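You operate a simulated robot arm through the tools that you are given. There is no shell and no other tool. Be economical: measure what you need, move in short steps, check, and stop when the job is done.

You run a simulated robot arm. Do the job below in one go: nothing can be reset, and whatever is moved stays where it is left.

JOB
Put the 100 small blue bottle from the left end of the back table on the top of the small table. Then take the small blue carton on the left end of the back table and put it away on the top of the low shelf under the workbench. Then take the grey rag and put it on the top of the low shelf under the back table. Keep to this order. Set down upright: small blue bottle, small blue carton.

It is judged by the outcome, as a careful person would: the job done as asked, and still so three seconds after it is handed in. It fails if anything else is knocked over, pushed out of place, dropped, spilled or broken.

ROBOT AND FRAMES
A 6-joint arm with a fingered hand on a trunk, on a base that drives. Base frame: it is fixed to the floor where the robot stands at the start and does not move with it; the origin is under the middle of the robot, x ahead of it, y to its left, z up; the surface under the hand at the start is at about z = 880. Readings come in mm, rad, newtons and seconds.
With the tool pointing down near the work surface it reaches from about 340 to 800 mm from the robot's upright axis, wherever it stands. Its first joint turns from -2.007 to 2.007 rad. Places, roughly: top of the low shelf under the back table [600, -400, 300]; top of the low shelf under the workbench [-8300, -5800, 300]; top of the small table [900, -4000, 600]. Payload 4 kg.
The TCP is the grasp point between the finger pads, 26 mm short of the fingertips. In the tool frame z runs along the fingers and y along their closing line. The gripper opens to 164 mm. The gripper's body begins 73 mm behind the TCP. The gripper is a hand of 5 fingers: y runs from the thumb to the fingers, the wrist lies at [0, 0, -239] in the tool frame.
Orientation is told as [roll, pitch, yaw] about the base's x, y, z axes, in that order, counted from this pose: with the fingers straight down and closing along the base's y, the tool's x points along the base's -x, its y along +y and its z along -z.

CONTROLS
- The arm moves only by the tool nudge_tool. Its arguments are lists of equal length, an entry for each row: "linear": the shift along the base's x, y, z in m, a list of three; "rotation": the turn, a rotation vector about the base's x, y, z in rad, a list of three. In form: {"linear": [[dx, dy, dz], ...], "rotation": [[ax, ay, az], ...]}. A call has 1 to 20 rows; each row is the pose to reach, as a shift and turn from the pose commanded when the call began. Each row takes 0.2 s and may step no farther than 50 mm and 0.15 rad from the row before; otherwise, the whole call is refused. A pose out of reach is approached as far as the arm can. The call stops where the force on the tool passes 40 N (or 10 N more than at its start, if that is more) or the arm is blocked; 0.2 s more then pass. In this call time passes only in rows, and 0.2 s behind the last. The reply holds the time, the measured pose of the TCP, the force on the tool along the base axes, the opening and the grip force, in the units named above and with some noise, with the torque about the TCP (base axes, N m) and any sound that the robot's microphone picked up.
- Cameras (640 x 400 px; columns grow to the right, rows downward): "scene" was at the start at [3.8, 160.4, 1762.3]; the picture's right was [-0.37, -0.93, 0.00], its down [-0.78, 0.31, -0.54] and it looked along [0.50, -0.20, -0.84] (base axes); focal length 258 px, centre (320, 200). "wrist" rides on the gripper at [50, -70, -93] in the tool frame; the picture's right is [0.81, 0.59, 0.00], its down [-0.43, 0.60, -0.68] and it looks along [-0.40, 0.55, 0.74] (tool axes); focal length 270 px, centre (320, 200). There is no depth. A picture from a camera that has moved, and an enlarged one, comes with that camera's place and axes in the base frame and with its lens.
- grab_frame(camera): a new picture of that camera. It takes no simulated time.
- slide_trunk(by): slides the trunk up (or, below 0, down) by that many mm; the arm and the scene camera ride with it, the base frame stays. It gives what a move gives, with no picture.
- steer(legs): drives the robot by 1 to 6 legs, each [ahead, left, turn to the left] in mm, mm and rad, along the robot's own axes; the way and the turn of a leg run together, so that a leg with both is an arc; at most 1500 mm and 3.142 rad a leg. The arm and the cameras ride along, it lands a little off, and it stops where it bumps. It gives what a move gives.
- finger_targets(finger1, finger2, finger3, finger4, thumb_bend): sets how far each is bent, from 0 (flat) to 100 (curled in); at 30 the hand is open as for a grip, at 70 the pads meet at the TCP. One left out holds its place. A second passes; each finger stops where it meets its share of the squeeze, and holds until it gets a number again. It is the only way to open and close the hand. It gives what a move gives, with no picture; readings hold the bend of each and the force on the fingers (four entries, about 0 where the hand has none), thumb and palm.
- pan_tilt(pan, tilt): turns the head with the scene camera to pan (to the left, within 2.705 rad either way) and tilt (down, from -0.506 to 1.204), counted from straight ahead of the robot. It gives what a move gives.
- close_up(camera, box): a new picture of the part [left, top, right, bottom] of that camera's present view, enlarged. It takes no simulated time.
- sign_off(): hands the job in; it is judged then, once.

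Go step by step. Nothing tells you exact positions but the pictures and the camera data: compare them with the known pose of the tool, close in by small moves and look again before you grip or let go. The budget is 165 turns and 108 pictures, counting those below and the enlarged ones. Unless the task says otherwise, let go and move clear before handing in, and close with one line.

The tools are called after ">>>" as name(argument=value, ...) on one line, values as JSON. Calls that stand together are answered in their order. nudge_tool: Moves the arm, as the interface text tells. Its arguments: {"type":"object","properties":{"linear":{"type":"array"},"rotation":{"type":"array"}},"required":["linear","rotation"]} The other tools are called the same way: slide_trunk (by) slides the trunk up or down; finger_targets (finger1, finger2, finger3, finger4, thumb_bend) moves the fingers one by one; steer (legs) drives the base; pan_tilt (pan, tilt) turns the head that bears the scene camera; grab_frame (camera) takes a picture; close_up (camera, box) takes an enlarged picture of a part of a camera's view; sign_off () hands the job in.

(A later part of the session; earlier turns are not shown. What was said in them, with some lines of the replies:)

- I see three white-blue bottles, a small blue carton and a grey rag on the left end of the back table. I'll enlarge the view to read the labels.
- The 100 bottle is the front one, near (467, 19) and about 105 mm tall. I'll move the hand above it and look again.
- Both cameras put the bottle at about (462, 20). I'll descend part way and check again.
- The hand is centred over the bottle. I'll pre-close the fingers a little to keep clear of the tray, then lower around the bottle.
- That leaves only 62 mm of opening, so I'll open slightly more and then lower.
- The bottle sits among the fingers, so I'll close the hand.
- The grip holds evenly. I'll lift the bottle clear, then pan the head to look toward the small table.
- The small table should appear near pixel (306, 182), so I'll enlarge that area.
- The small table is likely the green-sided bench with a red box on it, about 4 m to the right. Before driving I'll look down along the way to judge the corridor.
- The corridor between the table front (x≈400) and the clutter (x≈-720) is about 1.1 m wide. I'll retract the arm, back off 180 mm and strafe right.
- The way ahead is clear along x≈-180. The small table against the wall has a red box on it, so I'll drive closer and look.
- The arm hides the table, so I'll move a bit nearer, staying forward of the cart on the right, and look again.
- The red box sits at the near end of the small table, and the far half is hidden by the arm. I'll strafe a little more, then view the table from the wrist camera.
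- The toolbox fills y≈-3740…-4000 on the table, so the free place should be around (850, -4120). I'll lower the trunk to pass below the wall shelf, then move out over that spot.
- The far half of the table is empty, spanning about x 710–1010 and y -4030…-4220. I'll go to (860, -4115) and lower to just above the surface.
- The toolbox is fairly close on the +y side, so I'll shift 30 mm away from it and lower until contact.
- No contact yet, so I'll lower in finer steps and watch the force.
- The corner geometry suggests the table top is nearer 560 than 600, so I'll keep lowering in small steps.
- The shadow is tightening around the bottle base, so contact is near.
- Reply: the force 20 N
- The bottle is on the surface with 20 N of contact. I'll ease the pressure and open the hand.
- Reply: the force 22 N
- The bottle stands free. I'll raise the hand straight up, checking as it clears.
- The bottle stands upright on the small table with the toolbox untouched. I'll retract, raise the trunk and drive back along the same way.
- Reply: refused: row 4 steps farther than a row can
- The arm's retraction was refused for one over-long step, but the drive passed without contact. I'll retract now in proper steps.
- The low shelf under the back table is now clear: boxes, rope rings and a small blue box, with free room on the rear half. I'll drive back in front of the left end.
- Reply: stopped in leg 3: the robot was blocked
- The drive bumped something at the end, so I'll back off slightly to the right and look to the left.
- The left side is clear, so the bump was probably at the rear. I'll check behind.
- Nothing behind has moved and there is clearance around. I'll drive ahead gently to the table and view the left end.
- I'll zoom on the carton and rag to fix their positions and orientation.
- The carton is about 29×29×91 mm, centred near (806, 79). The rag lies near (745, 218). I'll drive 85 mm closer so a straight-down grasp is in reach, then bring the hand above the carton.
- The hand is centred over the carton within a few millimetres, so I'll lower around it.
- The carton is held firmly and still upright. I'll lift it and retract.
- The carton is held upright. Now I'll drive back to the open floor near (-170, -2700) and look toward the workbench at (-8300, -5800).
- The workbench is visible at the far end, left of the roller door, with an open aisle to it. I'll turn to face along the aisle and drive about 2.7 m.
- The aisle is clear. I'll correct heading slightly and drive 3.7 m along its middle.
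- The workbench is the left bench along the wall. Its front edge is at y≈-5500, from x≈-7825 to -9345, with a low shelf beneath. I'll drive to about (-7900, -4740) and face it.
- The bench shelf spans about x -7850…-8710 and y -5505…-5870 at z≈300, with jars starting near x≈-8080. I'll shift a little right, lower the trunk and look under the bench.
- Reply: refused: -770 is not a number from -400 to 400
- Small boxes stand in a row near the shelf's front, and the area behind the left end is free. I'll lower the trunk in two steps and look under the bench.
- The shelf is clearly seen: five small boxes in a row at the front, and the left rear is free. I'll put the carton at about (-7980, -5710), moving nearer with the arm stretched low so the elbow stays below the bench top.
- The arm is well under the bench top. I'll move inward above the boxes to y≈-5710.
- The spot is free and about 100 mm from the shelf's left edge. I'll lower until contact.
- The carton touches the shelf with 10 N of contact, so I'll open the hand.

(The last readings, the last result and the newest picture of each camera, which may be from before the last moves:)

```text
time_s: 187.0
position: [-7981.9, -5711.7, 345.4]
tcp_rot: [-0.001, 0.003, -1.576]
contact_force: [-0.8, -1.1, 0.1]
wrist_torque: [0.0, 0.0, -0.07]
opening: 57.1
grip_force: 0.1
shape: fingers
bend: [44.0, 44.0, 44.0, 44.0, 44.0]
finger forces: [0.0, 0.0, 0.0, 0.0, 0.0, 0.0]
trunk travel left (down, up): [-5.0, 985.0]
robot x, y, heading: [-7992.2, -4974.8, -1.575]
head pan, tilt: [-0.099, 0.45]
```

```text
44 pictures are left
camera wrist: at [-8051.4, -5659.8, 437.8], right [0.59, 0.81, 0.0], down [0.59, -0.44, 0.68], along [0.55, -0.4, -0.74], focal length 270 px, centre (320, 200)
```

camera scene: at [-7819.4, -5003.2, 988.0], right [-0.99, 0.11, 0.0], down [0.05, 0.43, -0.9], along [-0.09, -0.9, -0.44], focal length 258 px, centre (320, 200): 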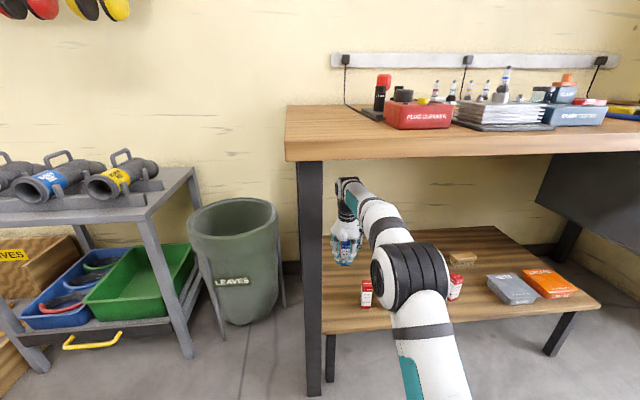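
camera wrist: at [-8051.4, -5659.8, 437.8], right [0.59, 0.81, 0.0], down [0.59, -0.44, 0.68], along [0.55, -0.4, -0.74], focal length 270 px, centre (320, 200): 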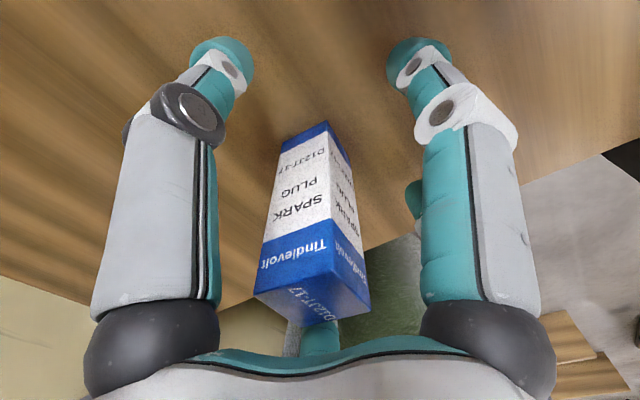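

The carton stands upright and free. I'll rise above it and withdraw.

>>> nudge_tool(linear=[[0, 0, 0.03], [0, 0, 0.06], [0, 0, 0.095], [0, 0.02, 0.105], [0, 0.065, 0.105], [-0.006, 0.11, 0.105], [-0.012, 0.155, 0.105], [-0.012, 0.2, 0.105], [-0.012, 0.245, 0.105], [-0.012, 0.29, 0.105], [-0.012, 0.335, 0.105]], rotation=[[0, 0, 0], [0, 0, 0], [0, 0, 0], [0, 0, 0], [0, 0, 0], [0, 0, 0], [0, 0, 0], [0, 0, 0], [0, 0, 0], [0, 0, 0], [0, 0, 0]])

>>> grab_frame(camera="scene")

```text
time_s: 189.4
position: [-7994.8, -5374.2, 450.7]
tcp_rot: [-0.001, 0.001, -1.577]
contact_force: [-1.4, -0.2, 0.2]
wrist_torque: [0.02, 0.01, 0.0]
opening: 56.7
grip_force: 0.1
shape: fingers
bend: [44.0, 44.0, 44.0, 44.0, 44.0]
finger forces: [0.1, 0.0, 0.0, 0.0, 0.0, 0.1]
trunk travel left (down, up): [-5.0, 985.0]
robot x, y, heading: [-7994.7, -4970.7, -1.574]
head pan, tilt: [-0.099, 0.45]
```

```text
43 pictures are left
camera scene: at [-7819.4, -5003.6, 988.0], right [-0.99, 0.11, 0.0], down [0.05, 0.43, -0.9], along [-0.09, -0.9, -0.44], focal length 258 px, centre (320, 200)
```

scene: 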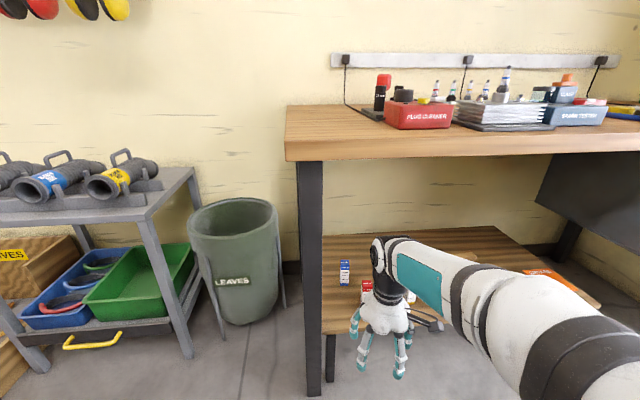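

The carton stands upright behind the row, which is undisturbed. I'll back away, raise the trunk and drive back along the aisle.

>>> steer(legs=[[-250, 0, 0]])

>>> slide_trunk(by=400)

>>> slide_trunk(by=400)

>>> steer(legs=[[0, 0, 1.904], [1500, 0, 0], [1500, 0, 0]])

```text
time_s: 191.3
position: [-7994.1, -5120.0, 451.2]
tcp_rot: [0.0, 0.001, -1.581]
contact_force: [0.4, 0.5, 0.3]
wrist_torque: [-0.02, -0.01, 0.01]
opening: 57.2
grip_force: 0.0
shape: fingers
bend: [44.0, 44.0, 44.0, 44.0, 44.0]
finger forces: [0.1, 0.0, 0.1, 0.1, 0.1, 0.0]
trunk travel left (down, up): [-5.0, 985.0]
robot x, y, heading: [-7997.1, -4719.6, -1.581]
head pan, tilt: [-0.099, 0.45]
```

```text
time_s: 195.1
position: [-7994.1, -5119.5, 851.0]
tcp_rot: [-0.001, 0.002, -1.579]
contact_force: [-0.6, 1.1, -0.7]
wrist_torque: [-0.01, -0.02, 0.01]
opening: 57.2
grip_force: 0.0
shape: fingers
bend: [44.0, 44.0, 44.0, 44.0, 44.0]
finger forces: [0.0, 0.1, 0.1, 0.0, 0.0, 0.0]
trunk travel left (down, up): [-405.0, 585.0]
robot x, y, heading: [-7992.4, -4720.4, -1.576]
head pan, tilt: [-0.099, 0.45]
```

```text
time_s: 198.9
position: [-7995.2, -5120.3, 1250.8]
tcp_rot: [0.001, 0.002, -1.58]
contact_force: [0.4, 0.5, -0.2]
wrist_torque: [-0.01, 0.0, 0.01]
opening: 57.3
grip_force: 0.0
shape: fingers
bend: [44.0, 44.0, 44.0, 44.0, 44.0]
finger forces: [0.1, 0.0, 0.1, 0.1, 0.0, 0.1]
trunk travel left (down, up): [-805.0, 185.0]
robot x, y, heading: [-7994.8, -4719.6, -1.581]
head pan, tilt: [-0.099, 0.45]
```

```text
time_s: 218.0
position: [-4761.1, -3597.5, 1250.3]
tcp_rot: [0.001, 0.001, 0.341]
contact_force: [0.4, -0.4, 0.5]
wrist_torque: [0.0, 0.0, 0.01]
opening: 57.3
grip_force: 0.0
shape: fingers
bend: [44.0, 44.0, 44.0, 44.0, 44.0]
finger forces: [0.1, 0.0, 0.0, 0.0, 0.0, 0.1]
trunk travel left (down, up): [-805.0, 185.0]
robot x, y, heading: [-5143.7, -3737.3, 0.341]
head pan, tilt: [-0.099, 0.45]
```

>>> steer(legs=[[0, 0, -0.175], [1500, 0, 0], [1500, 0, 0], [640, 0, 0]])

>>> pan_tilt(pan=0.0, tilt=0.5)

>>> grab_frame(camera="scene")

```text
time_s: 236.3
position: [-1191.2, -2951.6, 1250.4]
tcp_rot: [0.0, 0.004, 0.207]
contact_force: [-0.6, -0.3, 0.6]
wrist_torque: [0.01, 0.05, -0.02]
opening: 56.9
grip_force: 0.2
shape: fingers
bend: [44.0, 44.0, 44.0, 44.0, 44.0]
finger forces: [0.1, 0.1, 0.1, 0.1, 0.1, 0.0]
trunk travel left (down, up): [-805.0, 185.0]
robot x, y, heading: [-1582.7, -3035.6, 0.207]
head pan, tilt: [-0.099, 0.45]
```

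```text
time_s: 236.9
position: [-1190.9, -2952.1, 1250.3]
tcp_rot: [-0.001, 0.002, 0.207]
contact_force: [0.0, 0.5, -0.3]
wrist_torque: [0.01, 0.0, 0.01]
opening: 57.3
grip_force: 0.0
shape: fingers
bend: [44.0, 44.0, 44.0, 44.0, 44.0]
finger forces: [0.0, 0.1, 0.0, 0.0, 0.0, 0.0]
trunk travel left (down, up): [-805.0, 185.0]
robot x, y, heading: [-1584.4, -3036.0, 0.208]
head pan, tilt: [0.0, 0.499]
```

```text
42 pictures are left
camera scene: at [-1595.0, -2848.2, 1783.6], right [0.2, -0.98, 0.0], down [-0.47, -0.1, -0.88], along [0.86, 0.18, -0.48], focal length 258 px, centre (320, 200)
```

scene: 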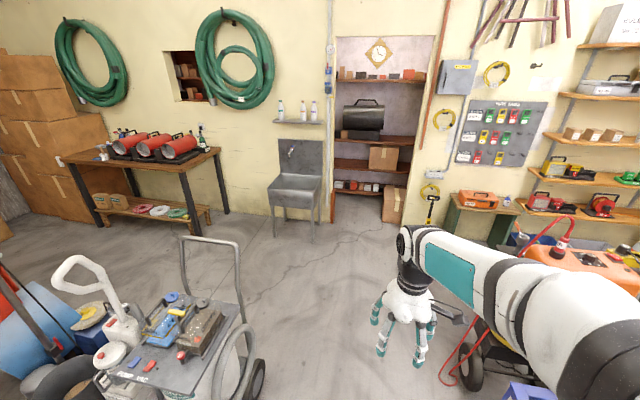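

The bottle is still standing on the small table in the distance. I'll continue back to the left end of the back table.

>>> steer(legs=[[0, 0, 0.03], [1450, 0, 0], [0, 0, -0.237], [0, 1350, 0]])

```text
time_s: 251.8
position: [273.2, -1370.3, 1251.7]
tcp_rot: [-0.002, 0.002, -0.029]
contact_force: [-1.0, 0.4, -0.4]
wrist_torque: [0.0, 0.07, 0.0]
opening: 57.1
grip_force: 0.0
shape: fingers
bend: [44.0, 44.0, 44.0, 44.0, 44.0]
finger forces: [0.0, 0.1, 0.0, 0.1, 0.0, 0.0]
trunk travel left (down, up): [-805.0, 185.0]
robot x, y, heading: [-131.3, -1362.9, -0.026]
head pan, tilt: [0.0, 0.499]
```

>>> steer(legs=[[-30, 0, 0.026], [0, 1330, 0], [190, 0, 0]])

>>> pan_tilt(pan=0.1, tilt=0.9)

>>> grab_frame(camera="scene")

```text
time_s: 260.1
position: [440.1, -8.2, 1249.7]
tcp_rot: [0.0, 0.002, -0.009]
contact_force: [0.0, -1.7, 0.3]
wrist_torque: [-0.02, 0.03, 0.0]
opening: 57.0
grip_force: 0.0
shape: fingers
bend: [44.0, 44.0, 44.0, 44.0, 44.0]
finger forces: [0.0, 0.0, 0.1, 0.1, 0.0, 0.1]
trunk travel left (down, up): [-805.0, 185.0]
robot x, y, heading: [33.3, -6.0, -0.011]
head pan, tilt: [0.0, 0.499]
```

```text
time_s: 261.0
position: [440.9, -7.8, 1251.5]
tcp_rot: [0.0, 0.002, -0.009]
contact_force: [0.4, 0.0, -0.4]
wrist_torque: [0.01, -0.01, 0.02]
opening: 57.2
grip_force: 0.1
shape: fingers
bend: [44.0, 44.0, 44.0, 44.0, 44.0]
finger forces: [0.1, 0.1, 0.0, 0.1, 0.0, 0.1]
trunk travel left (down, up): [-805.0, 185.0]
robot x, y, heading: [37.8, -7.9, -0.008]
head pan, tilt: [0.099, 0.901]
```

```text
41 pictures are left
camera scene: at [52.9, 187.5, 1749.7], right [0.09, -1.0, 0.0], down [-0.78, -0.07, -0.62], along [0.62, 0.06, -0.78], focal length 258 px, centre (320, 200)
```

scene: 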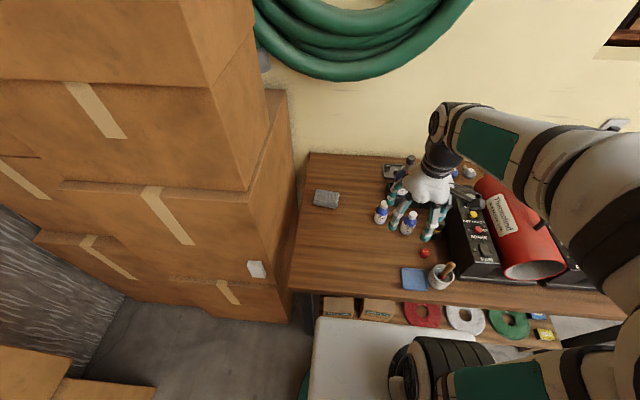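

>>> close_up(camera="scene", box=[285, 145, 405, 235])

>>> nudge_tool(linear=[[0.03, 0.035, 0], [0.06, 0.07, 0], [0.09, 0.105, 0], [0.12, 0.14, 0], [0.15, 0.175, 0], [0.185, 0.205, 0], [0.225, 0.226, 0], [0.265, 0.226, 0], [0.305, 0.226, -0.03], [0.305, 0.226, -0.07], [0.305, 0.226, -0.11]], rotation=[[0, 0, 0], [0, 0, 0], [0, 0, 0], [0, 0, 0], [0, 0, 0], [0, 0, 0], [0, 0, 0], [0, 0, 0], [0, 0, 0], [0, 0, 0], [0, 0, 0]])

>>> grab_frame(camera="wrist")

```text
4.44 times, centred on (345, 190) of scene
camera zoom: at [52.9, 187.5, 1749.7], right [0.09, -1.0, 0.0], down [-0.78, -0.07, -0.62], along [0.62, 0.06, -0.78], focal length 1149 px, centre (209, 244)
```

zoom: 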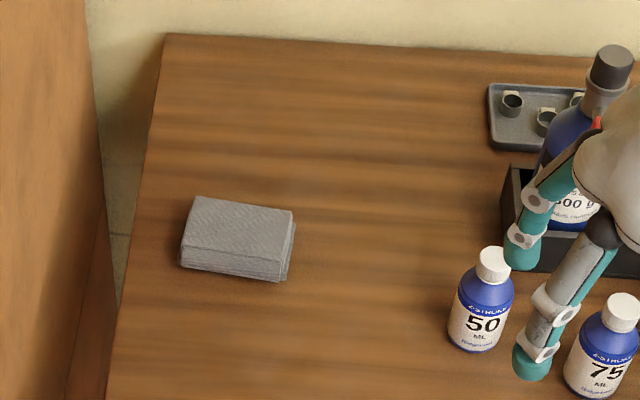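

```text
time_s: 263.4
position: [746.5, 219.7, 1139.4]
tcp_rot: [-0.002, 0.001, -0.01]
contact_force: [0.0, 0.3, 1.0]
wrist_torque: [-0.02, 0.01, -0.03]
opening: 56.9
grip_force: 0.1
shape: fingers
bend: [44.0, 44.0, 44.0, 44.0, 44.0]
finger forces: [0.0, 0.0, 0.0, 0.0, 0.0, 0.0]
trunk travel left (down, up): [-805.0, 185.0]
robot x, y, heading: [38.6, -6.9, -0.011]
head pan, tilt: [0.099, 0.901]
```

```text
39 pictures are left
camera wrist: at [694.8, 151.6, 1232.2], right [-0.8, 0.6, 0.0], down [0.44, 0.59, 0.68], along [0.4, 0.54, -0.74], focal length 270 px, centre (320, 200)
```

wrist: 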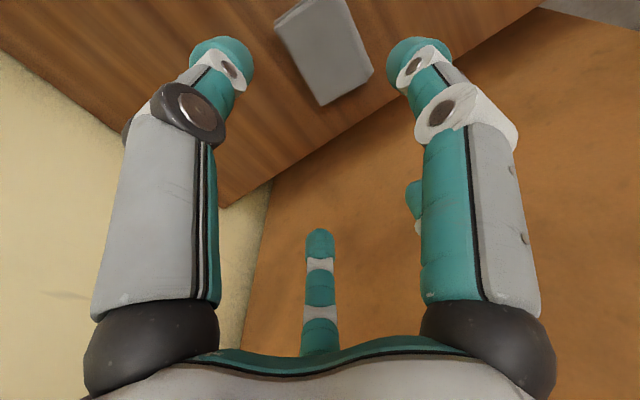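

The rag is about 65×97×28 mm, centred near (739, 221) and turned about 6° clockwise. I'll open the hand fully and turn it so thumb and fingers close across the rag's short side.

>>> nudge_tool(linear=[[0, 0, 0], [0, 0, 0], [0, 0, 0], [0, 0, 0], [0, 0, 0], [-0.007, 0.002, 0], [-0.007, 0.002, 0], [-0.007, 0.002, 0], [-0.007, 0.002, 0], [-0.007, 0.002, 0]], rotation=[[0, 0, 0.146], [0, 0, 0.292], [0, 0, 0.438], [0, 0, 0.584], [0, 0, 0.73], [0, 0, 0.876], [0, 0, 1.022], [0, 0, 1.168], [0, 0, 1.314], [0, 0, 1.46]])

>>> finger_targets(finger1=32, finger2=32, finger3=32, finger4=32, thumb_bend=32)

>>> grab_frame(camera="wrist")

```text
time_s: 265.6
position: [738.5, 220.3, 1139.5]
tcp_rot: [0.0, 0.002, 1.453]
contact_force: [-0.6, 0.3, 0.9]
wrist_torque: [0.07, 0.02, 0.01]
opening: 56.9
grip_force: 0.2
shape: fingers
bend: [44.0, 44.0, 44.0, 44.0, 44.0]
finger forces: [0.1, 0.0, 0.0, 0.0, 0.0, 0.0]
trunk travel left (down, up): [-805.0, 185.0]
robot x, y, heading: [35.4, -5.3, -0.01]
head pan, tilt: [0.099, 0.901]
```

```text
time_s: 266.6
position: [738.2, 221.0, 1140.3]
tcp_rot: [0.001, 0.002, 1.451]
contact_force: [-0.3, -0.5, -0.6]
wrist_torque: [0.0, 0.04, -0.01]
opening: 85.9
grip_force: 0.0
shape: fingers
bend: [32.0, 32.0, 32.0, 32.0, 32.0]
finger forces: [0.0, 0.0, 0.0, 0.0, 0.0, 0.0]
trunk travel left (down, up): [-805.0, 185.0]
robot x, y, heading: [37.5, -5.1, -0.015]
head pan, tilt: [0.099, 0.901]
```

```text
38 pictures are left
camera wrist: at [800.7, 162.5, 1233.4], right [-0.68, -0.73, 0.0], down [-0.54, 0.5, 0.68], along [-0.5, 0.46, -0.74], focal length 270 px, centre (320, 200)
```

wrist: 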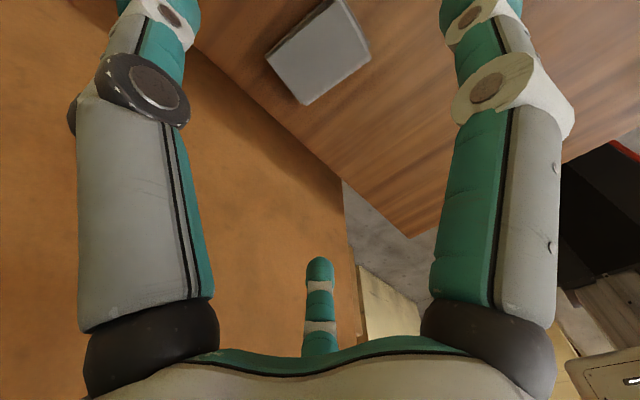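

The hand is centred over the rag. I'll lower to just above the table.

>>> nudge_tool(linear=[[0, 0, -0.045], [0, 0, -0.09], [0, 0, -0.135], [0, 0, -0.18], [0, 0, -0.205], [0, 0, -0.22]], rotation=[[0, 0, 0], [0, 0, 0], [0, 0, 0], [0, 0, 0], [0, 0, 0], [0, 0, 0]])

>>> grab_frame(camera="wrist")

>>> close_up(camera="scene", box=[270, 125, 430, 245])

```text
time_s: 268.0
position: [740.5, 219.8, 919.6]
tcp_rot: [-0.002, 0.001, 1.449]
contact_force: [0.0, -0.1, -0.5]
wrist_torque: [0.02, -0.04, 0.0]
opening: 85.9
grip_force: 0.1
shape: fingers
bend: [32.0, 32.0, 32.0, 32.0, 32.0]
finger forces: [0.0, 0.1, 0.1, 0.1, 0.1, 0.1]
trunk travel left (down, up): [-805.0, 185.0]
robot x, y, heading: [38.3, -3.2, -0.012]
head pan, tilt: [0.099, 0.901]
```

```text
37 pictures are left
camera wrist: at [802.3, 162.4, 1012.7], right [-0.68, -0.73, 0.0], down [-0.54, 0.5, 0.68], along [-0.5, 0.46, -0.74], focal length 270 px, centre (320, 200)
```

wrist: 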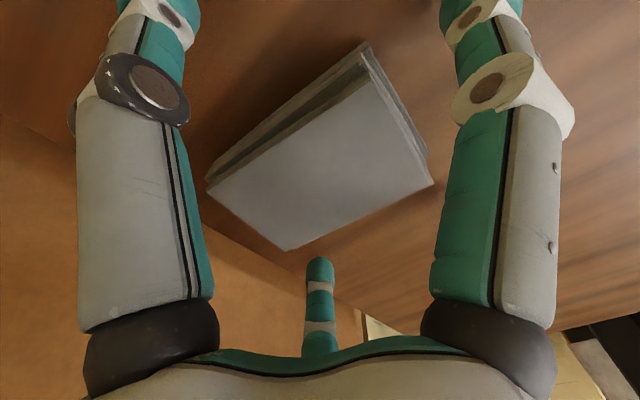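

```text
3.33 times, centred on (350, 185) of scene
camera zoom: at [53.3, 187.8, 1749.6], right [0.09, -1.0, 0.0], down [-0.78, -0.07, -0.62], along [0.62, 0.06, -0.78], focal length 862 px, centre (220, 250)
```

zoom: 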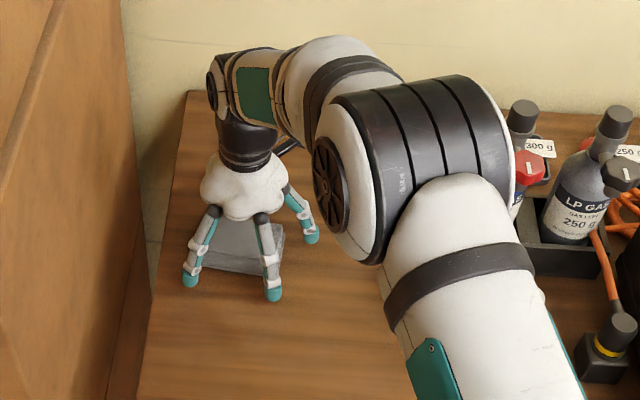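

>>> nudge_tool(linear=[[0, 0.001, -0.01]], rotation=[[0, 0, 0]])

>>> finger_targets(finger1=70, finger2=70, finger3=70, finger4=70, thumb_bend=70)

>>> grab_frame(camera="wrist")

```text
time_s: 268.4
position: [738.5, 220.6, 909.6]
tcp_rot: [0.0, 0.003, 1.45]
contact_force: [-0.1, 1.1, 1.0]
wrist_torque: [-0.01, 0.0, 0.02]
opening: 86.1
grip_force: 0.1
shape: fingers
bend: [32.0, 32.0, 32.0, 32.0, 32.0]
finger forces: [0.0, 0.1, 0.1, 0.1, 0.0, 0.1]
trunk travel left (down, up): [-805.0, 185.0]
robot x, y, heading: [31.5, -6.4, -0.007]
head pan, tilt: [0.099, 0.901]
```

```text
time_s: 269.4
position: [739.1, 221.5, 914.8]
tcp_rot: [-0.007, -0.002, 1.451]
contact_force: [8.4, 0.8, 38.2]
wrist_torque: [0.13, 1.64, -0.04]
opening: 47.1
grip_force: 43.6
shape: fingers
bend: [45.0, 46.0, 46.0, 46.0, 58.0]
finger forces: [5.9, 29.2, 26.7, 6.8, 18.6, 0.0]
trunk travel left (down, up): [-805.0, 185.0]
robot x, y, heading: [35.6, -7.9, -0.012]
head pan, tilt: [0.099, 0.901]
```

```text
35 pictures are left
camera wrist: at [801.2, 163.0, 1007.9], right [-0.68, -0.73, -0.01], down [-0.54, 0.5, 0.67], along [-0.49, 0.46, -0.74], focal length 270 px, centre (320, 200)
```

wrist: 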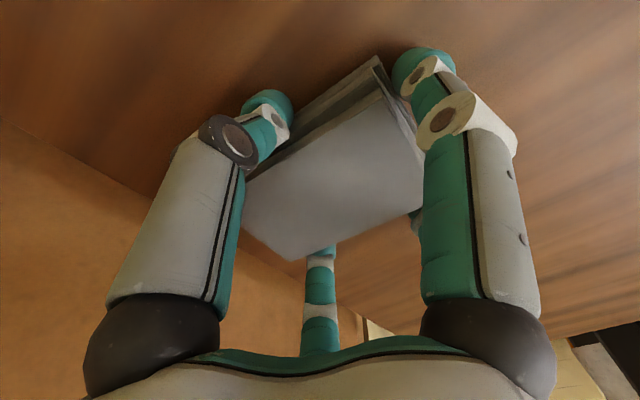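

The tips of two fingers press on the table (38 N upward), so I'll rise a few millimetres and close again.

>>> nudge_tool(linear=[[0, 0, 0.005]], rotation=[[0, 0, 0]])

>>> finger_targets(finger1=70, finger2=70, finger3=70, finger4=70, thumb_bend=70)

>>> grab_frame(camera="wrist")

```text
time_s: 269.8
position: [737.1, 221.5, 915.7]
tcp_rot: [-0.002, 0.002, 1.449]
contact_force: [5.8, 0.1, 15.6]
wrist_torque: [0.18, -0.5, -0.05]
opening: 47.2
grip_force: 28.2
shape: fingers
bend: [45.0, 46.0, 46.0, 46.0, 58.0]
finger forces: [6.3, 6.0, 10.5, 7.4, 26.6, 0.1]
trunk travel left (down, up): [-805.0, 185.0]
robot x, y, heading: [36.0, -5.0, -0.014]
head pan, tilt: [0.099, 0.901]
```

```text
time_s: 270.8
position: [736.7, 220.5, 915.3]
tcp_rot: [0.0, 0.0, 1.449]
contact_force: [0.9, 0.7, 7.0]
wrist_torque: [0.1, -0.06, 0.0]
opening: 47.2
grip_force: 23.6
shape: fingers
bend: [46.0, 47.0, 46.0, 46.0, 58.0]
finger forces: [6.5, 7.1, 8.1, 6.7, 18.4, 0.1]
trunk travel left (down, up): [-805.0, 185.0]
robot x, y, heading: [36.1, -9.6, -0.009]
head pan, tilt: [0.099, 0.901]
```

```text
34 pictures are left
camera wrist: at [800.4, 163.2, 1007.6], right [-0.68, -0.73, 0.0], down [-0.54, 0.5, 0.68], along [-0.5, 0.46, -0.74], focal length 270 px, centre (320, 200)
```

wrist: 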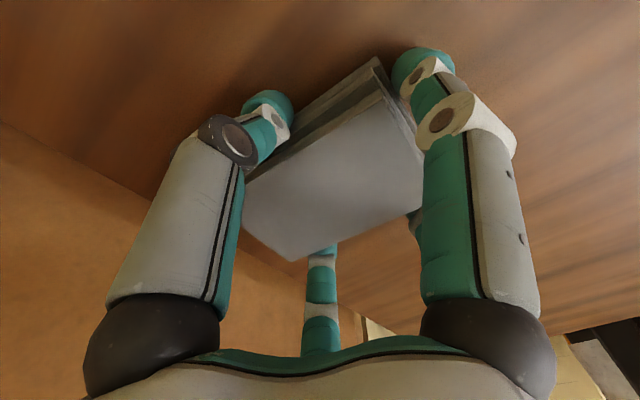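

The grip looks even now. I'll lift a little and check that the rag comes along.

>>> nudge_tool(linear=[[0, 0, 0.01], [0, 0, 0.02], [0, 0, 0.04]], rotation=[[0, 0, 0], [0, 0, 0], [0, 0, 0]])

>>> grab_frame(camera="wrist")

```text
time_s: 271.6
position: [737.3, 222.1, 954.5]
tcp_rot: [-0.002, 0.002, 1.45]
contact_force: [-0.4, 0.2, -0.5]
wrist_torque: [0.0, -0.02, 0.04]
opening: 47.0
grip_force: 20.5
shape: fingers
bend: [46.0, 47.0, 46.0, 46.0, 58.0]
finger forces: [6.6, 6.6, 6.1, 6.4, 15.3, 0.1]
trunk travel left (down, up): [-805.0, 185.0]
robot x, y, heading: [34.6, -5.7, -0.008]
head pan, tilt: [0.099, 0.901]
```

```text
33 pictures are left
camera wrist: at [800.2, 164.2, 1047.7], right [-0.68, -0.73, 0.0], down [-0.54, 0.5, 0.68], along [-0.5, 0.46, -0.74], focal length 270 px, centre (320, 200)
```

wrist: 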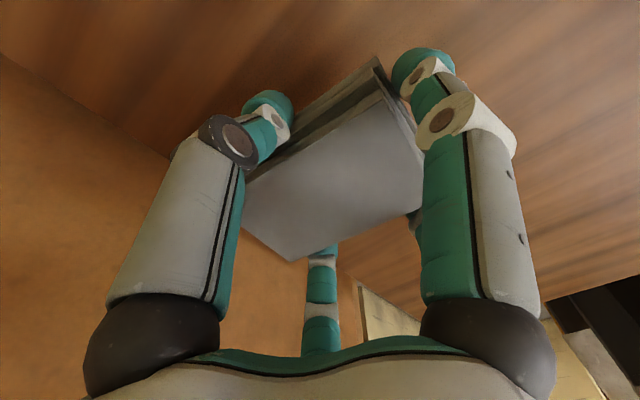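

The rag is held. I'll raise it and retract the arm.

>>> nudge_tool(linear=[[0, 0, 0.045], [0, 0, 0.09], [0, 0, 0.135], [0, 0, 0.18], [0, 0, 0.225], [0, 0, 0.255], [-0.035, -0.025, 0.255], [-0.07, -0.05, 0.255], [-0.105, -0.075, 0.255], [-0.14, -0.1, 0.255], [-0.175, -0.125, 0.255], [-0.21, -0.15, 0.255], [-0.245, -0.175, 0.255], [-0.28, -0.2, 0.255], [-0.315, -0.22, 0.255]], rotation=[[0, 0, 0], [0, 0, 0], [0, 0, 0], [0, 0, 0], [0, 0, 0], [0, 0, 0], [0, 0, 0], [0, 0, 0], [0, 0, 0], [0, 0, 0], [0, 0, 0], [0, 0, 0], [0, 0, 0], [0, 0, 0], [0, 0, 0]])

>>> steer(legs=[[-220, 0, 0.01], [0, -400, 0]])

```text
time_s: 274.8
position: [421.6, 0.0, 1210.5]
tcp_rot: [-0.002, 0.002, 1.452]
contact_force: [0.2, -1.2, -0.2]
wrist_torque: [-0.02, 0.01, 0.0]
opening: 46.8
grip_force: 19.4
shape: fingers
bend: [46.0, 47.0, 46.0, 46.0, 58.0]
finger forces: [6.4, 6.3, 5.8, 6.2, 14.9, 0.0]
trunk travel left (down, up): [-805.0, 185.0]
robot x, y, heading: [37.0, -4.3, -0.009]
head pan, tilt: [0.099, 0.901]
```

```text
time_s: 278.6
position: [201.5, -395.6, 1209.5]
tcp_rot: [0.0, 0.001, 1.462]
contact_force: [-0.6, 0.3, -0.2]
wrist_torque: [0.04, 0.0, 0.0]
opening: 47.0
grip_force: 20.2
shape: fingers
bend: [46.0, 47.0, 46.0, 46.0, 58.0]
finger forces: [6.4, 6.3, 5.8, 6.2, 15.0, 0.0]
trunk travel left (down, up): [-805.0, 185.0]
robot x, y, heading: [-185.4, -405.3, -0.0]
head pan, tilt: [0.099, 0.901]
```

Now I'll lower the trunk in front of the table and look at the low shelf.

>>> slide_trunk(by=-400)

>>> slide_trunk(by=-380)

>>> pan_tilt(pan=-0.1, tilt=0.5)

>>> grab_frame(camera="scene")

```text
time_s: 282.4
position: [200.7, -395.2, 808.8]
tcp_rot: [0.001, 0.002, 1.46]
contact_force: [-0.5, 0.7, 0.1]
wrist_torque: [-0.02, 0.0, -0.01]
opening: 46.9
grip_force: 20.4
shape: fingers
bend: [46.0, 47.0, 46.0, 46.0, 58.0]
finger forces: [6.4, 6.3, 5.8, 6.4, 15.0, 0.0]
trunk travel left (down, up): [-405.0, 585.0]
robot x, y, heading: [-185.3, -407.6, 0.001]
head pan, tilt: [0.099, 0.901]
```

```text
time_s: 286.1
position: [201.9, -395.6, 429.8]
tcp_rot: [-0.001, 0.003, 1.462]
contact_force: [0.4, 0.2, -0.9]
wrist_torque: [-0.02, 0.0, 0.03]
opening: 46.8
grip_force: 19.7
shape: fingers
bend: [46.0, 47.0, 46.0, 46.0, 58.0]
finger forces: [6.3, 6.4, 5.8, 6.3, 15.0, 0.1]
trunk travel left (down, up): [-25.0, 965.0]
robot x, y, heading: [-185.3, -409.7, 0.005]
head pan, tilt: [0.099, 0.901]
```

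```text
time_s: 286.9
position: [200.3, -394.4, 428.9]
tcp_rot: [0.001, 0.001, 1.46]
contact_force: [0.7, 0.7, -0.4]
wrist_torque: [-0.03, 0.02, 0.02]
opening: 47.0
grip_force: 19.4
shape: fingers
bend: [46.0, 47.0, 46.0, 46.0, 58.0]
finger forces: [6.4, 6.3, 5.8, 6.2, 15.0, 0.0]
trunk travel left (down, up): [-25.0, 965.0]
robot x, y, heading: [-187.5, -408.4, -0.0]
head pan, tilt: [-0.099, 0.499]
```

```text
32 pictures are left
camera scene: at [-155.5, -230.0, 1003.5], right [-0.1, -0.99, 0.0], down [-0.48, 0.05, -0.88], along [0.87, -0.09, -0.48], focal length 258 px, centre (320, 200)
```

scene: 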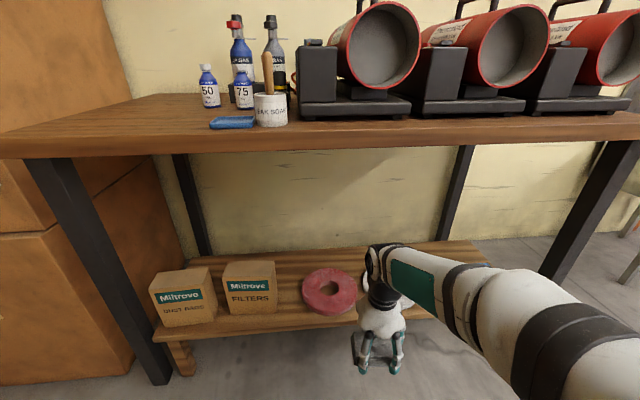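

The shelf spans about x 355–683, with two boxes and then rings at the front. The strip behind them is free, and (618, -230) fits the rag. I'll reposition and enter over the red ring.

>>> steer(legs=[[70, 100, 0]])

>>> slide_trunk(by=-20)

>>> nudge_tool(linear=[[0.02, -0.01, 0.03], [0.05, -0.02, 0.035], [0.09, -0.03, 0.035]], rotation=[[0, 0, 0], [0, 0, 0], [0, 0, 0]])

>>> grab_frame(camera="scene")

```text
time_s: 288.2
position: [273.1, -294.6, 429.4]
tcp_rot: [-0.001, 0.003, 1.461]
contact_force: [0.6, -0.1, -0.9]
wrist_torque: [-0.02, 0.01, 0.01]
opening: 46.8
grip_force: 19.8
shape: fingers
bend: [46.0, 47.0, 46.0, 46.0, 58.0]
finger forces: [6.4, 6.3, 5.8, 6.2, 14.9, 0.1]
trunk travel left (down, up): [-25.0, 965.0]
robot x, y, heading: [-116.1, -308.2, 0.0]
head pan, tilt: [-0.099, 0.499]
```

```text
time_s: 288.9
position: [272.4, -295.4, 409.5]
tcp_rot: [0.001, 0.003, 1.46]
contact_force: [0.3, -0.8, -0.5]
wrist_torque: [0.01, 0.0, -0.01]
opening: 46.8
grip_force: 19.7
shape: fingers
bend: [46.0, 47.0, 46.0, 46.0, 58.0]
finger forces: [6.4, 6.3, 5.8, 6.3, 15.0, 0.1]
trunk travel left (down, up): [-5.0, 985.0]
robot x, y, heading: [-116.8, -306.7, 0.001]
head pan, tilt: [-0.099, 0.499]
```

```text
time_s: 289.7
position: [364.2, -308.4, 445.8]
tcp_rot: [-0.002, 0.012, 1.449]
contact_force: [-0.6, 0.3, -1.5]
wrist_torque: [0.03, 0.0, 0.01]
opening: 46.7
grip_force: 19.7
shape: fingers
bend: [46.0, 47.0, 46.0, 46.0, 58.0]
finger forces: [6.4, 6.3, 5.8, 6.4, 14.9, 0.0]
out of reach, approached as far as the arm can: row 2, 3
trunk travel left (down, up): [-5.0, 985.0]
robot x, y, heading: [-115.8, -313.6, 0.001]
head pan, tilt: [-0.099, 0.499]
```

```text
31 pictures are left
camera scene: at [-85.7, -130.4, 983.5], right [-0.1, -1.0, 0.0], down [-0.48, 0.05, -0.88], along [0.87, -0.09, -0.48], focal length 258 px, centre (320, 200)
```

scene: 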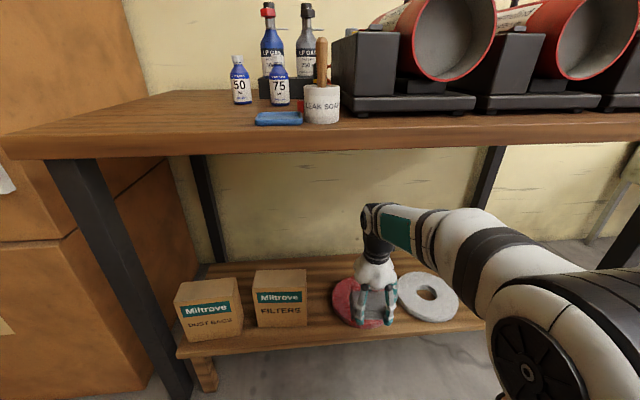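

The last turn joint is near its limit, so a slightly positive azimuth is needed. I'll move inward while shifting toward +y.

>>> nudge_tool(linear=[[0.01, 0.03, 0], [0.05, 0.035, 0], [0.095, 0.035, 0], [0.14, 0.035, 0], [0.185, 0.04, 0], [0.225, 0.06, 0], [0.256, 0.09, 0]], rotation=[[0, 0, -0.01], [0, 0, -0.02], [0, 0, -0.02], [0, 0, -0.02], [0, 0, -0.02], [0, 0, -0.02], [0, 0, -0.02]])

>>> grab_frame(camera="scene")

>>> grab_frame(camera="wrist")

```text
time_s: 291.3
position: [615.6, -218.3, 443.9]
tcp_rot: [-0.008, 0.001, 1.44]
contact_force: [-0.3, 0.0, -0.8]
wrist_torque: [-0.02, -0.01, 0.0]
opening: 46.9
grip_force: 19.7
shape: fingers
bend: [46.0, 47.0, 46.0, 46.0, 59.0]
finger forces: [6.6, 6.0, 5.7, 6.3, 14.8, 0.0]
trunk travel left (down, up): [-5.0, 985.0]
robot x, y, heading: [-114.2, -303.7, -0.001]
head pan, tilt: [-0.099, 0.499]
```

```text
30 pictures are left
camera scene: at [-85.5, -130.5, 983.6], right [-0.1, -1.0, 0.0], down [-0.48, 0.05, -0.88], along [0.87, -0.09, -0.48], focal length 258 px, centre (320, 200)
```

scene: 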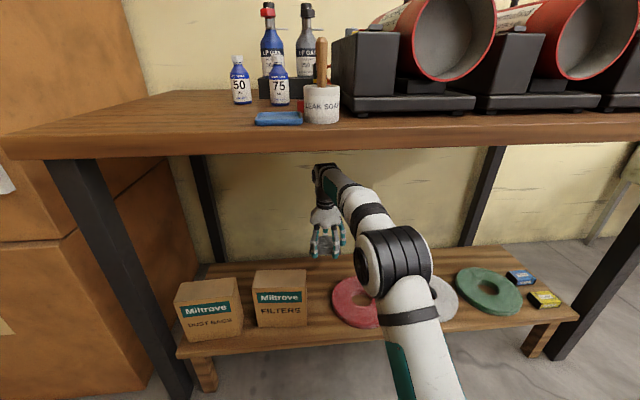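

```text
29 pictures are left
camera wrist: at [678.5, -277.4, 537.4], right [-0.69, -0.73, 0.0], down [-0.54, 0.51, 0.67], along [-0.49, 0.47, -0.74], focal length 270 px, centre (320, 200)
```

wrist: 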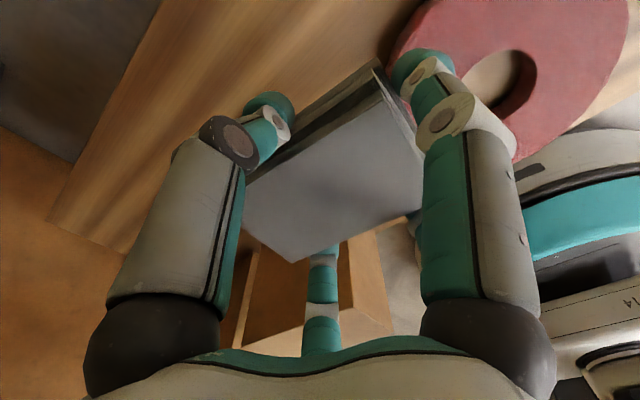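

Comparing both views puts the shelf top nearer z≈250 and its back edge near x≈740. The spot is clear of the ring and box. I'll shift 25 mm further back and lower.

>>> nudge_tool(linear=[[0.025, 0.0, 0], [0.025, 0, -0.04], [0.025, 0, -0.08], [0.025, 0, -0.11], [0.025, 0, -0.125]], rotation=[[0, 0, 0], [0, 0, 0], [0, 0, 0], [0, 0, 0], [0, 0, 0]])

>>> grab_frame(camera="wrist")

>>> close_up(camera="scene", box=[230, 140, 430, 340])

```text
time_s: 292.5
position: [642.5, -218.4, 319.2]
tcp_rot: [0.0, 0.002, 1.44]
contact_force: [0.6, 0.3, -0.6]
wrist_torque: [-0.04, -0.01, 0.0]
opening: 46.5
grip_force: 19.3
shape: fingers
bend: [46.0, 47.0, 46.0, 46.0, 59.0]
finger forces: [6.4, 5.9, 5.6, 6.2, 14.8, 0.0]
out of reach, approached as far as the arm can: row 1
trunk travel left (down, up): [-5.0, 985.0]
robot x, y, heading: [-114.4, -305.8, -0.001]
head pan, tilt: [-0.099, 0.499]
```

```text
28 pictures are left
camera wrist: at [705.4, -276.6, 412.0], right [-0.69, -0.73, 0.0], down [-0.53, 0.51, 0.68], along [-0.49, 0.46, -0.74], focal length 270 px, centre (320, 200)
```

wrist: 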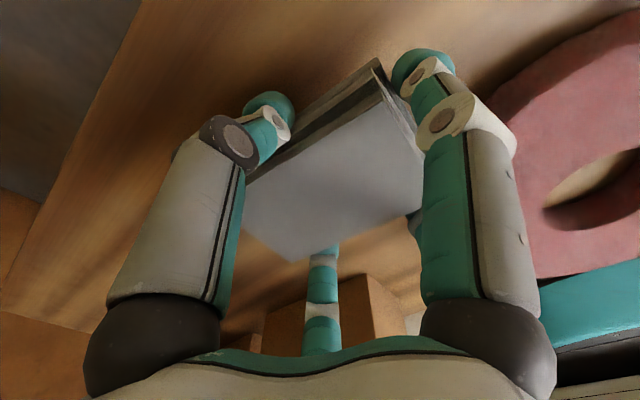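

```text
2.00 times, centred on (330, 240) of scene
camera zoom: at [-85.4, -130.4, 983.5], right [-0.1, -1.0, 0.0], down [-0.48, 0.05, -0.88], along [0.87, -0.09, -0.48], focal length 517 px, centre (300, 120)
```

zoom: 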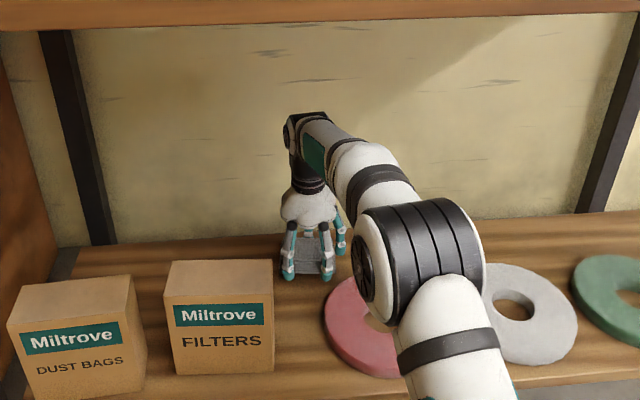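

>>> nudge_tool(linear=[[0, 0, -0.01], [0, 0, -0.018], [0, 0, -0.023], [0, 0, -0.027]], rotation=[[0, 0, 0], [0, 0, 0], [0, 0, 0], [0, 0, 0]])

>>> grab_frame(camera="wrist")

```text
time_s: 293.5
position: [644.8, -217.0, 294.8]
tcp_rot: [-0.004, 0.001, 1.441]
contact_force: [-1.6, -0.2, 13.7]
wrist_torque: [0.18, 0.69, 0.03]
opening: 46.8
grip_force: 25.7
shape: fingers
bend: [46.0, 46.0, 46.0, 46.0, 59.0]
finger forces: [6.5, 10.4, 13.9, 6.3, 14.6, 0.0]
trunk travel left (down, up): [-5.0, 985.0]
robot x, y, heading: [-115.2, -303.0, -0.005]
head pan, tilt: [-0.099, 0.499]
```

```text
26 pictures are left
camera wrist: at [705.9, -276.3, 387.9], right [-0.69, -0.73, 0.0], down [-0.54, 0.51, 0.67], along [-0.49, 0.47, -0.74], focal length 270 px, centre (320, 200)
```

wrist: 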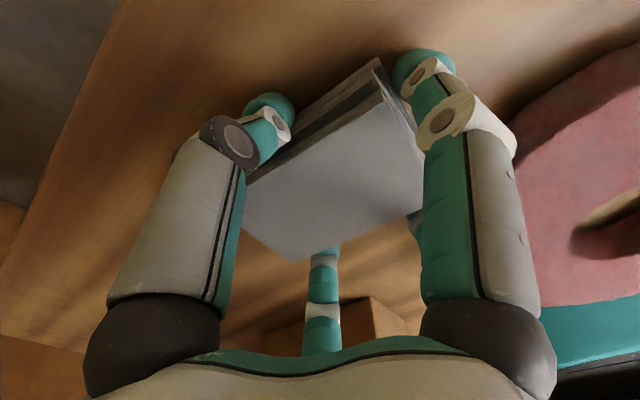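

Contact is made at TCP z≈295. I'll ease up slightly and open just enough to free the rag without reaching the ring.

>>> nudge_tool(linear=[[0, 0, 0.003]], rotation=[[0, 0, 0]])

>>> finger_targets(finger1=40, finger2=40, finger3=40, finger4=40, thumb_bend=46)

>>> grab_frame(camera="wrist")

```text
time_s: 293.9
position: [643.1, -217.1, 295.0]
tcp_rot: [-0.002, 0.002, 1.44]
contact_force: [0.8, -0.2, 5.7]
wrist_torque: [0.16, 0.22, -0.07]
opening: 46.7
grip_force: 24.2
shape: fingers
bend: [46.0, 46.0, 46.0, 46.0, 59.0]
finger forces: [6.5, 8.2, 11.3, 6.6, 15.6, 0.0]
trunk travel left (down, up): [-5.0, 985.0]
robot x, y, heading: [-114.9, -308.2, -0.004]
head pan, tilt: [-0.099, 0.499]
```

```text
time_s: 294.9
position: [644.0, -219.5, 295.3]
tcp_rot: [-0.001, 0.002, 1.443]
contact_force: [-1.8, -0.2, 1.2]
wrist_torque: [-0.01, -0.02, 0.0]
opening: 59.8
grip_force: 0.9
shape: fingers
bend: [40.0, 40.0, 40.0, 40.0, 46.0]
finger forces: [0.0, 0.0, 0.1, 0.1, 1.3, 0.0]
trunk travel left (down, up): [-5.0, 985.0]
robot x, y, heading: [-115.8, -305.9, -0.001]
head pan, tilt: [-0.099, 0.499]
```

```text
25 pictures are left
camera wrist: at [705.5, -276.6, 387.5], right [-0.69, -0.73, 0.0], down [-0.53, 0.51, 0.68], along [-0.49, 0.46, -0.74], focal length 270 px, centre (320, 200)
```

wrist: 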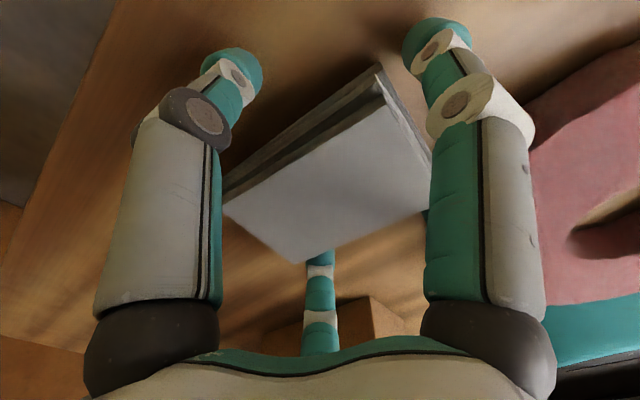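

The rag is down, but the thumb still touches lightly. I'll open the thumb more, then rise.

>>> finger_targets(thumb_bend=36)

>>> nudge_tool(linear=[[0, 0, 0.015], [0, 0, 0.03], [0, 0, 0.05]], rotation=[[0, 0, 0], [0, 0, 0], [0, 0, 0]])

>>> grab_frame(camera="wrist")

```text
time_s: 295.9
position: [643.1, -218.6, 294.5]
tcp_rot: [-0.001, 0.002, 1.441]
contact_force: [0.3, -0.3, -0.2]
wrist_torque: [0.02, 0.02, -0.01]
opening: 72.1
grip_force: 0.1
shape: fingers
bend: [40.0, 40.0, 40.0, 40.0, 36.0]
finger forces: [0.1, 0.0, 0.1, 0.0, 0.0, 0.0]
trunk travel left (down, up): [-5.0, 985.0]
robot x, y, heading: [-111.5, -307.4, 0.003]
head pan, tilt: [-0.099, 0.499]
```

```text
time_s: 296.7
position: [643.7, -218.7, 344.1]
tcp_rot: [0.0, 0.001, 1.441]
contact_force: [0.0, 0.5, 0.2]
wrist_torque: [0.0, 0.03, -0.02]
opening: 72.2
grip_force: 0.1
shape: fingers
bend: [40.0, 40.0, 40.0, 40.0, 36.0]
finger forces: [0.0, 0.0, 0.0, 0.1, 0.1, 0.0]
trunk travel left (down, up): [-5.0, 985.0]
robot x, y, heading: [-111.3, -309.8, 0.004]
head pan, tilt: [-0.099, 0.499]
```

```text
24 pictures are left
camera wrist: at [704.9, -276.6, 437.8], right [-0.69, -0.73, 0.0], down [-0.53, 0.51, 0.68], along [-0.49, 0.46, -0.74], focal length 270 px, centre (320, 200)
```

wrist: 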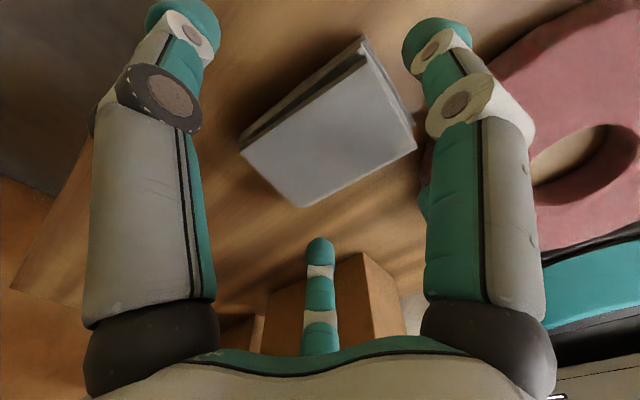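

The rag lies flat on the shelf. I'll rise and withdraw along the same way.

>>> nudge_tool(linear=[[0, 0, 0.045], [0, 0, 0.085], [-0.03, -0.02, 0.095], [-0.065, -0.045, 0.095], [-0.105, -0.06, 0.095], [-0.15, -0.065, 0.095], [-0.195, -0.065, 0.095], [-0.24, -0.065, 0.095], [-0.285, -0.065, 0.095], [-0.325, -0.065, 0.095]], rotation=[[0, 0, 0], [0, 0, 0], [0, 0, 0], [0, 0, 0], [0, 0, 0], [0, 0, 0], [0, 0, 0], [0, 0, 0], [0, 0, 0], [0, 0, 0]])

>>> steer(legs=[[-80, 0, 0]])

>>> grab_frame(camera="scene")

```text
time_s: 298.9
position: [315.3, -281.9, 438.3]
tcp_rot: [0.001, 0.0, 1.443]
contact_force: [0.4, 0.6, -0.6]
wrist_torque: [-0.07, 0.03, -0.02]
opening: 71.8
grip_force: 0.0
shape: fingers
bend: [40.0, 40.0, 40.0, 40.0, 36.0]
finger forces: [0.0, 0.1, 0.1, 0.0, 0.1, 0.0]
out of reach, approached as far as the arm can: row 2
trunk travel left (down, up): [-5.0, 985.0]
robot x, y, heading: [-115.9, -311.9, 0.001]
head pan, tilt: [-0.099, 0.499]
```

```text
time_s: 299.9
position: [237.9, -283.8, 439.0]
tcp_rot: [-0.001, 0.001, 1.44]
contact_force: [-0.1, -0.3, 0.3]
wrist_torque: [0.0, 0.01, 0.0]
opening: 72.0
grip_force: 0.0
shape: fingers
bend: [40.0, 40.0, 40.0, 40.0, 36.0]
finger forces: [0.0, 0.0, 0.0, 0.0, 0.1, 0.1]
trunk travel left (down, up): [-5.0, 985.0]
robot x, y, heading: [-193.9, -307.4, -0.001]
head pan, tilt: [-0.099, 0.499]
```

```text
23 pictures are left
camera scene: at [-164.8, -130.4, 983.5], right [-0.1, -0.99, 0.0], down [-0.48, 0.05, -0.88], along [0.87, -0.09, -0.48], focal length 258 px, centre (320, 200)
```

scene: 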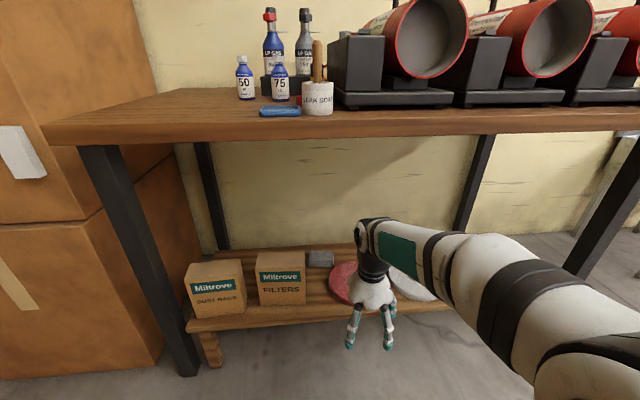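

The rag rests on the low shelf behind the boxes, nothing else has moved, and the hand is empty and clear. All three items are placed, so I'm handing in.

>>> sign_off()

```text
The job is handed in.
```

I've handed the job in with all three items placed in the order you asked. The 100 bottle stands upright on the small table. The blue carton stands upright on the low shelf under the workbench. The grey rag lies on the low shelf under the back table. The base was blocked once while driving back for the carton, with nothing seen moved afterwards.
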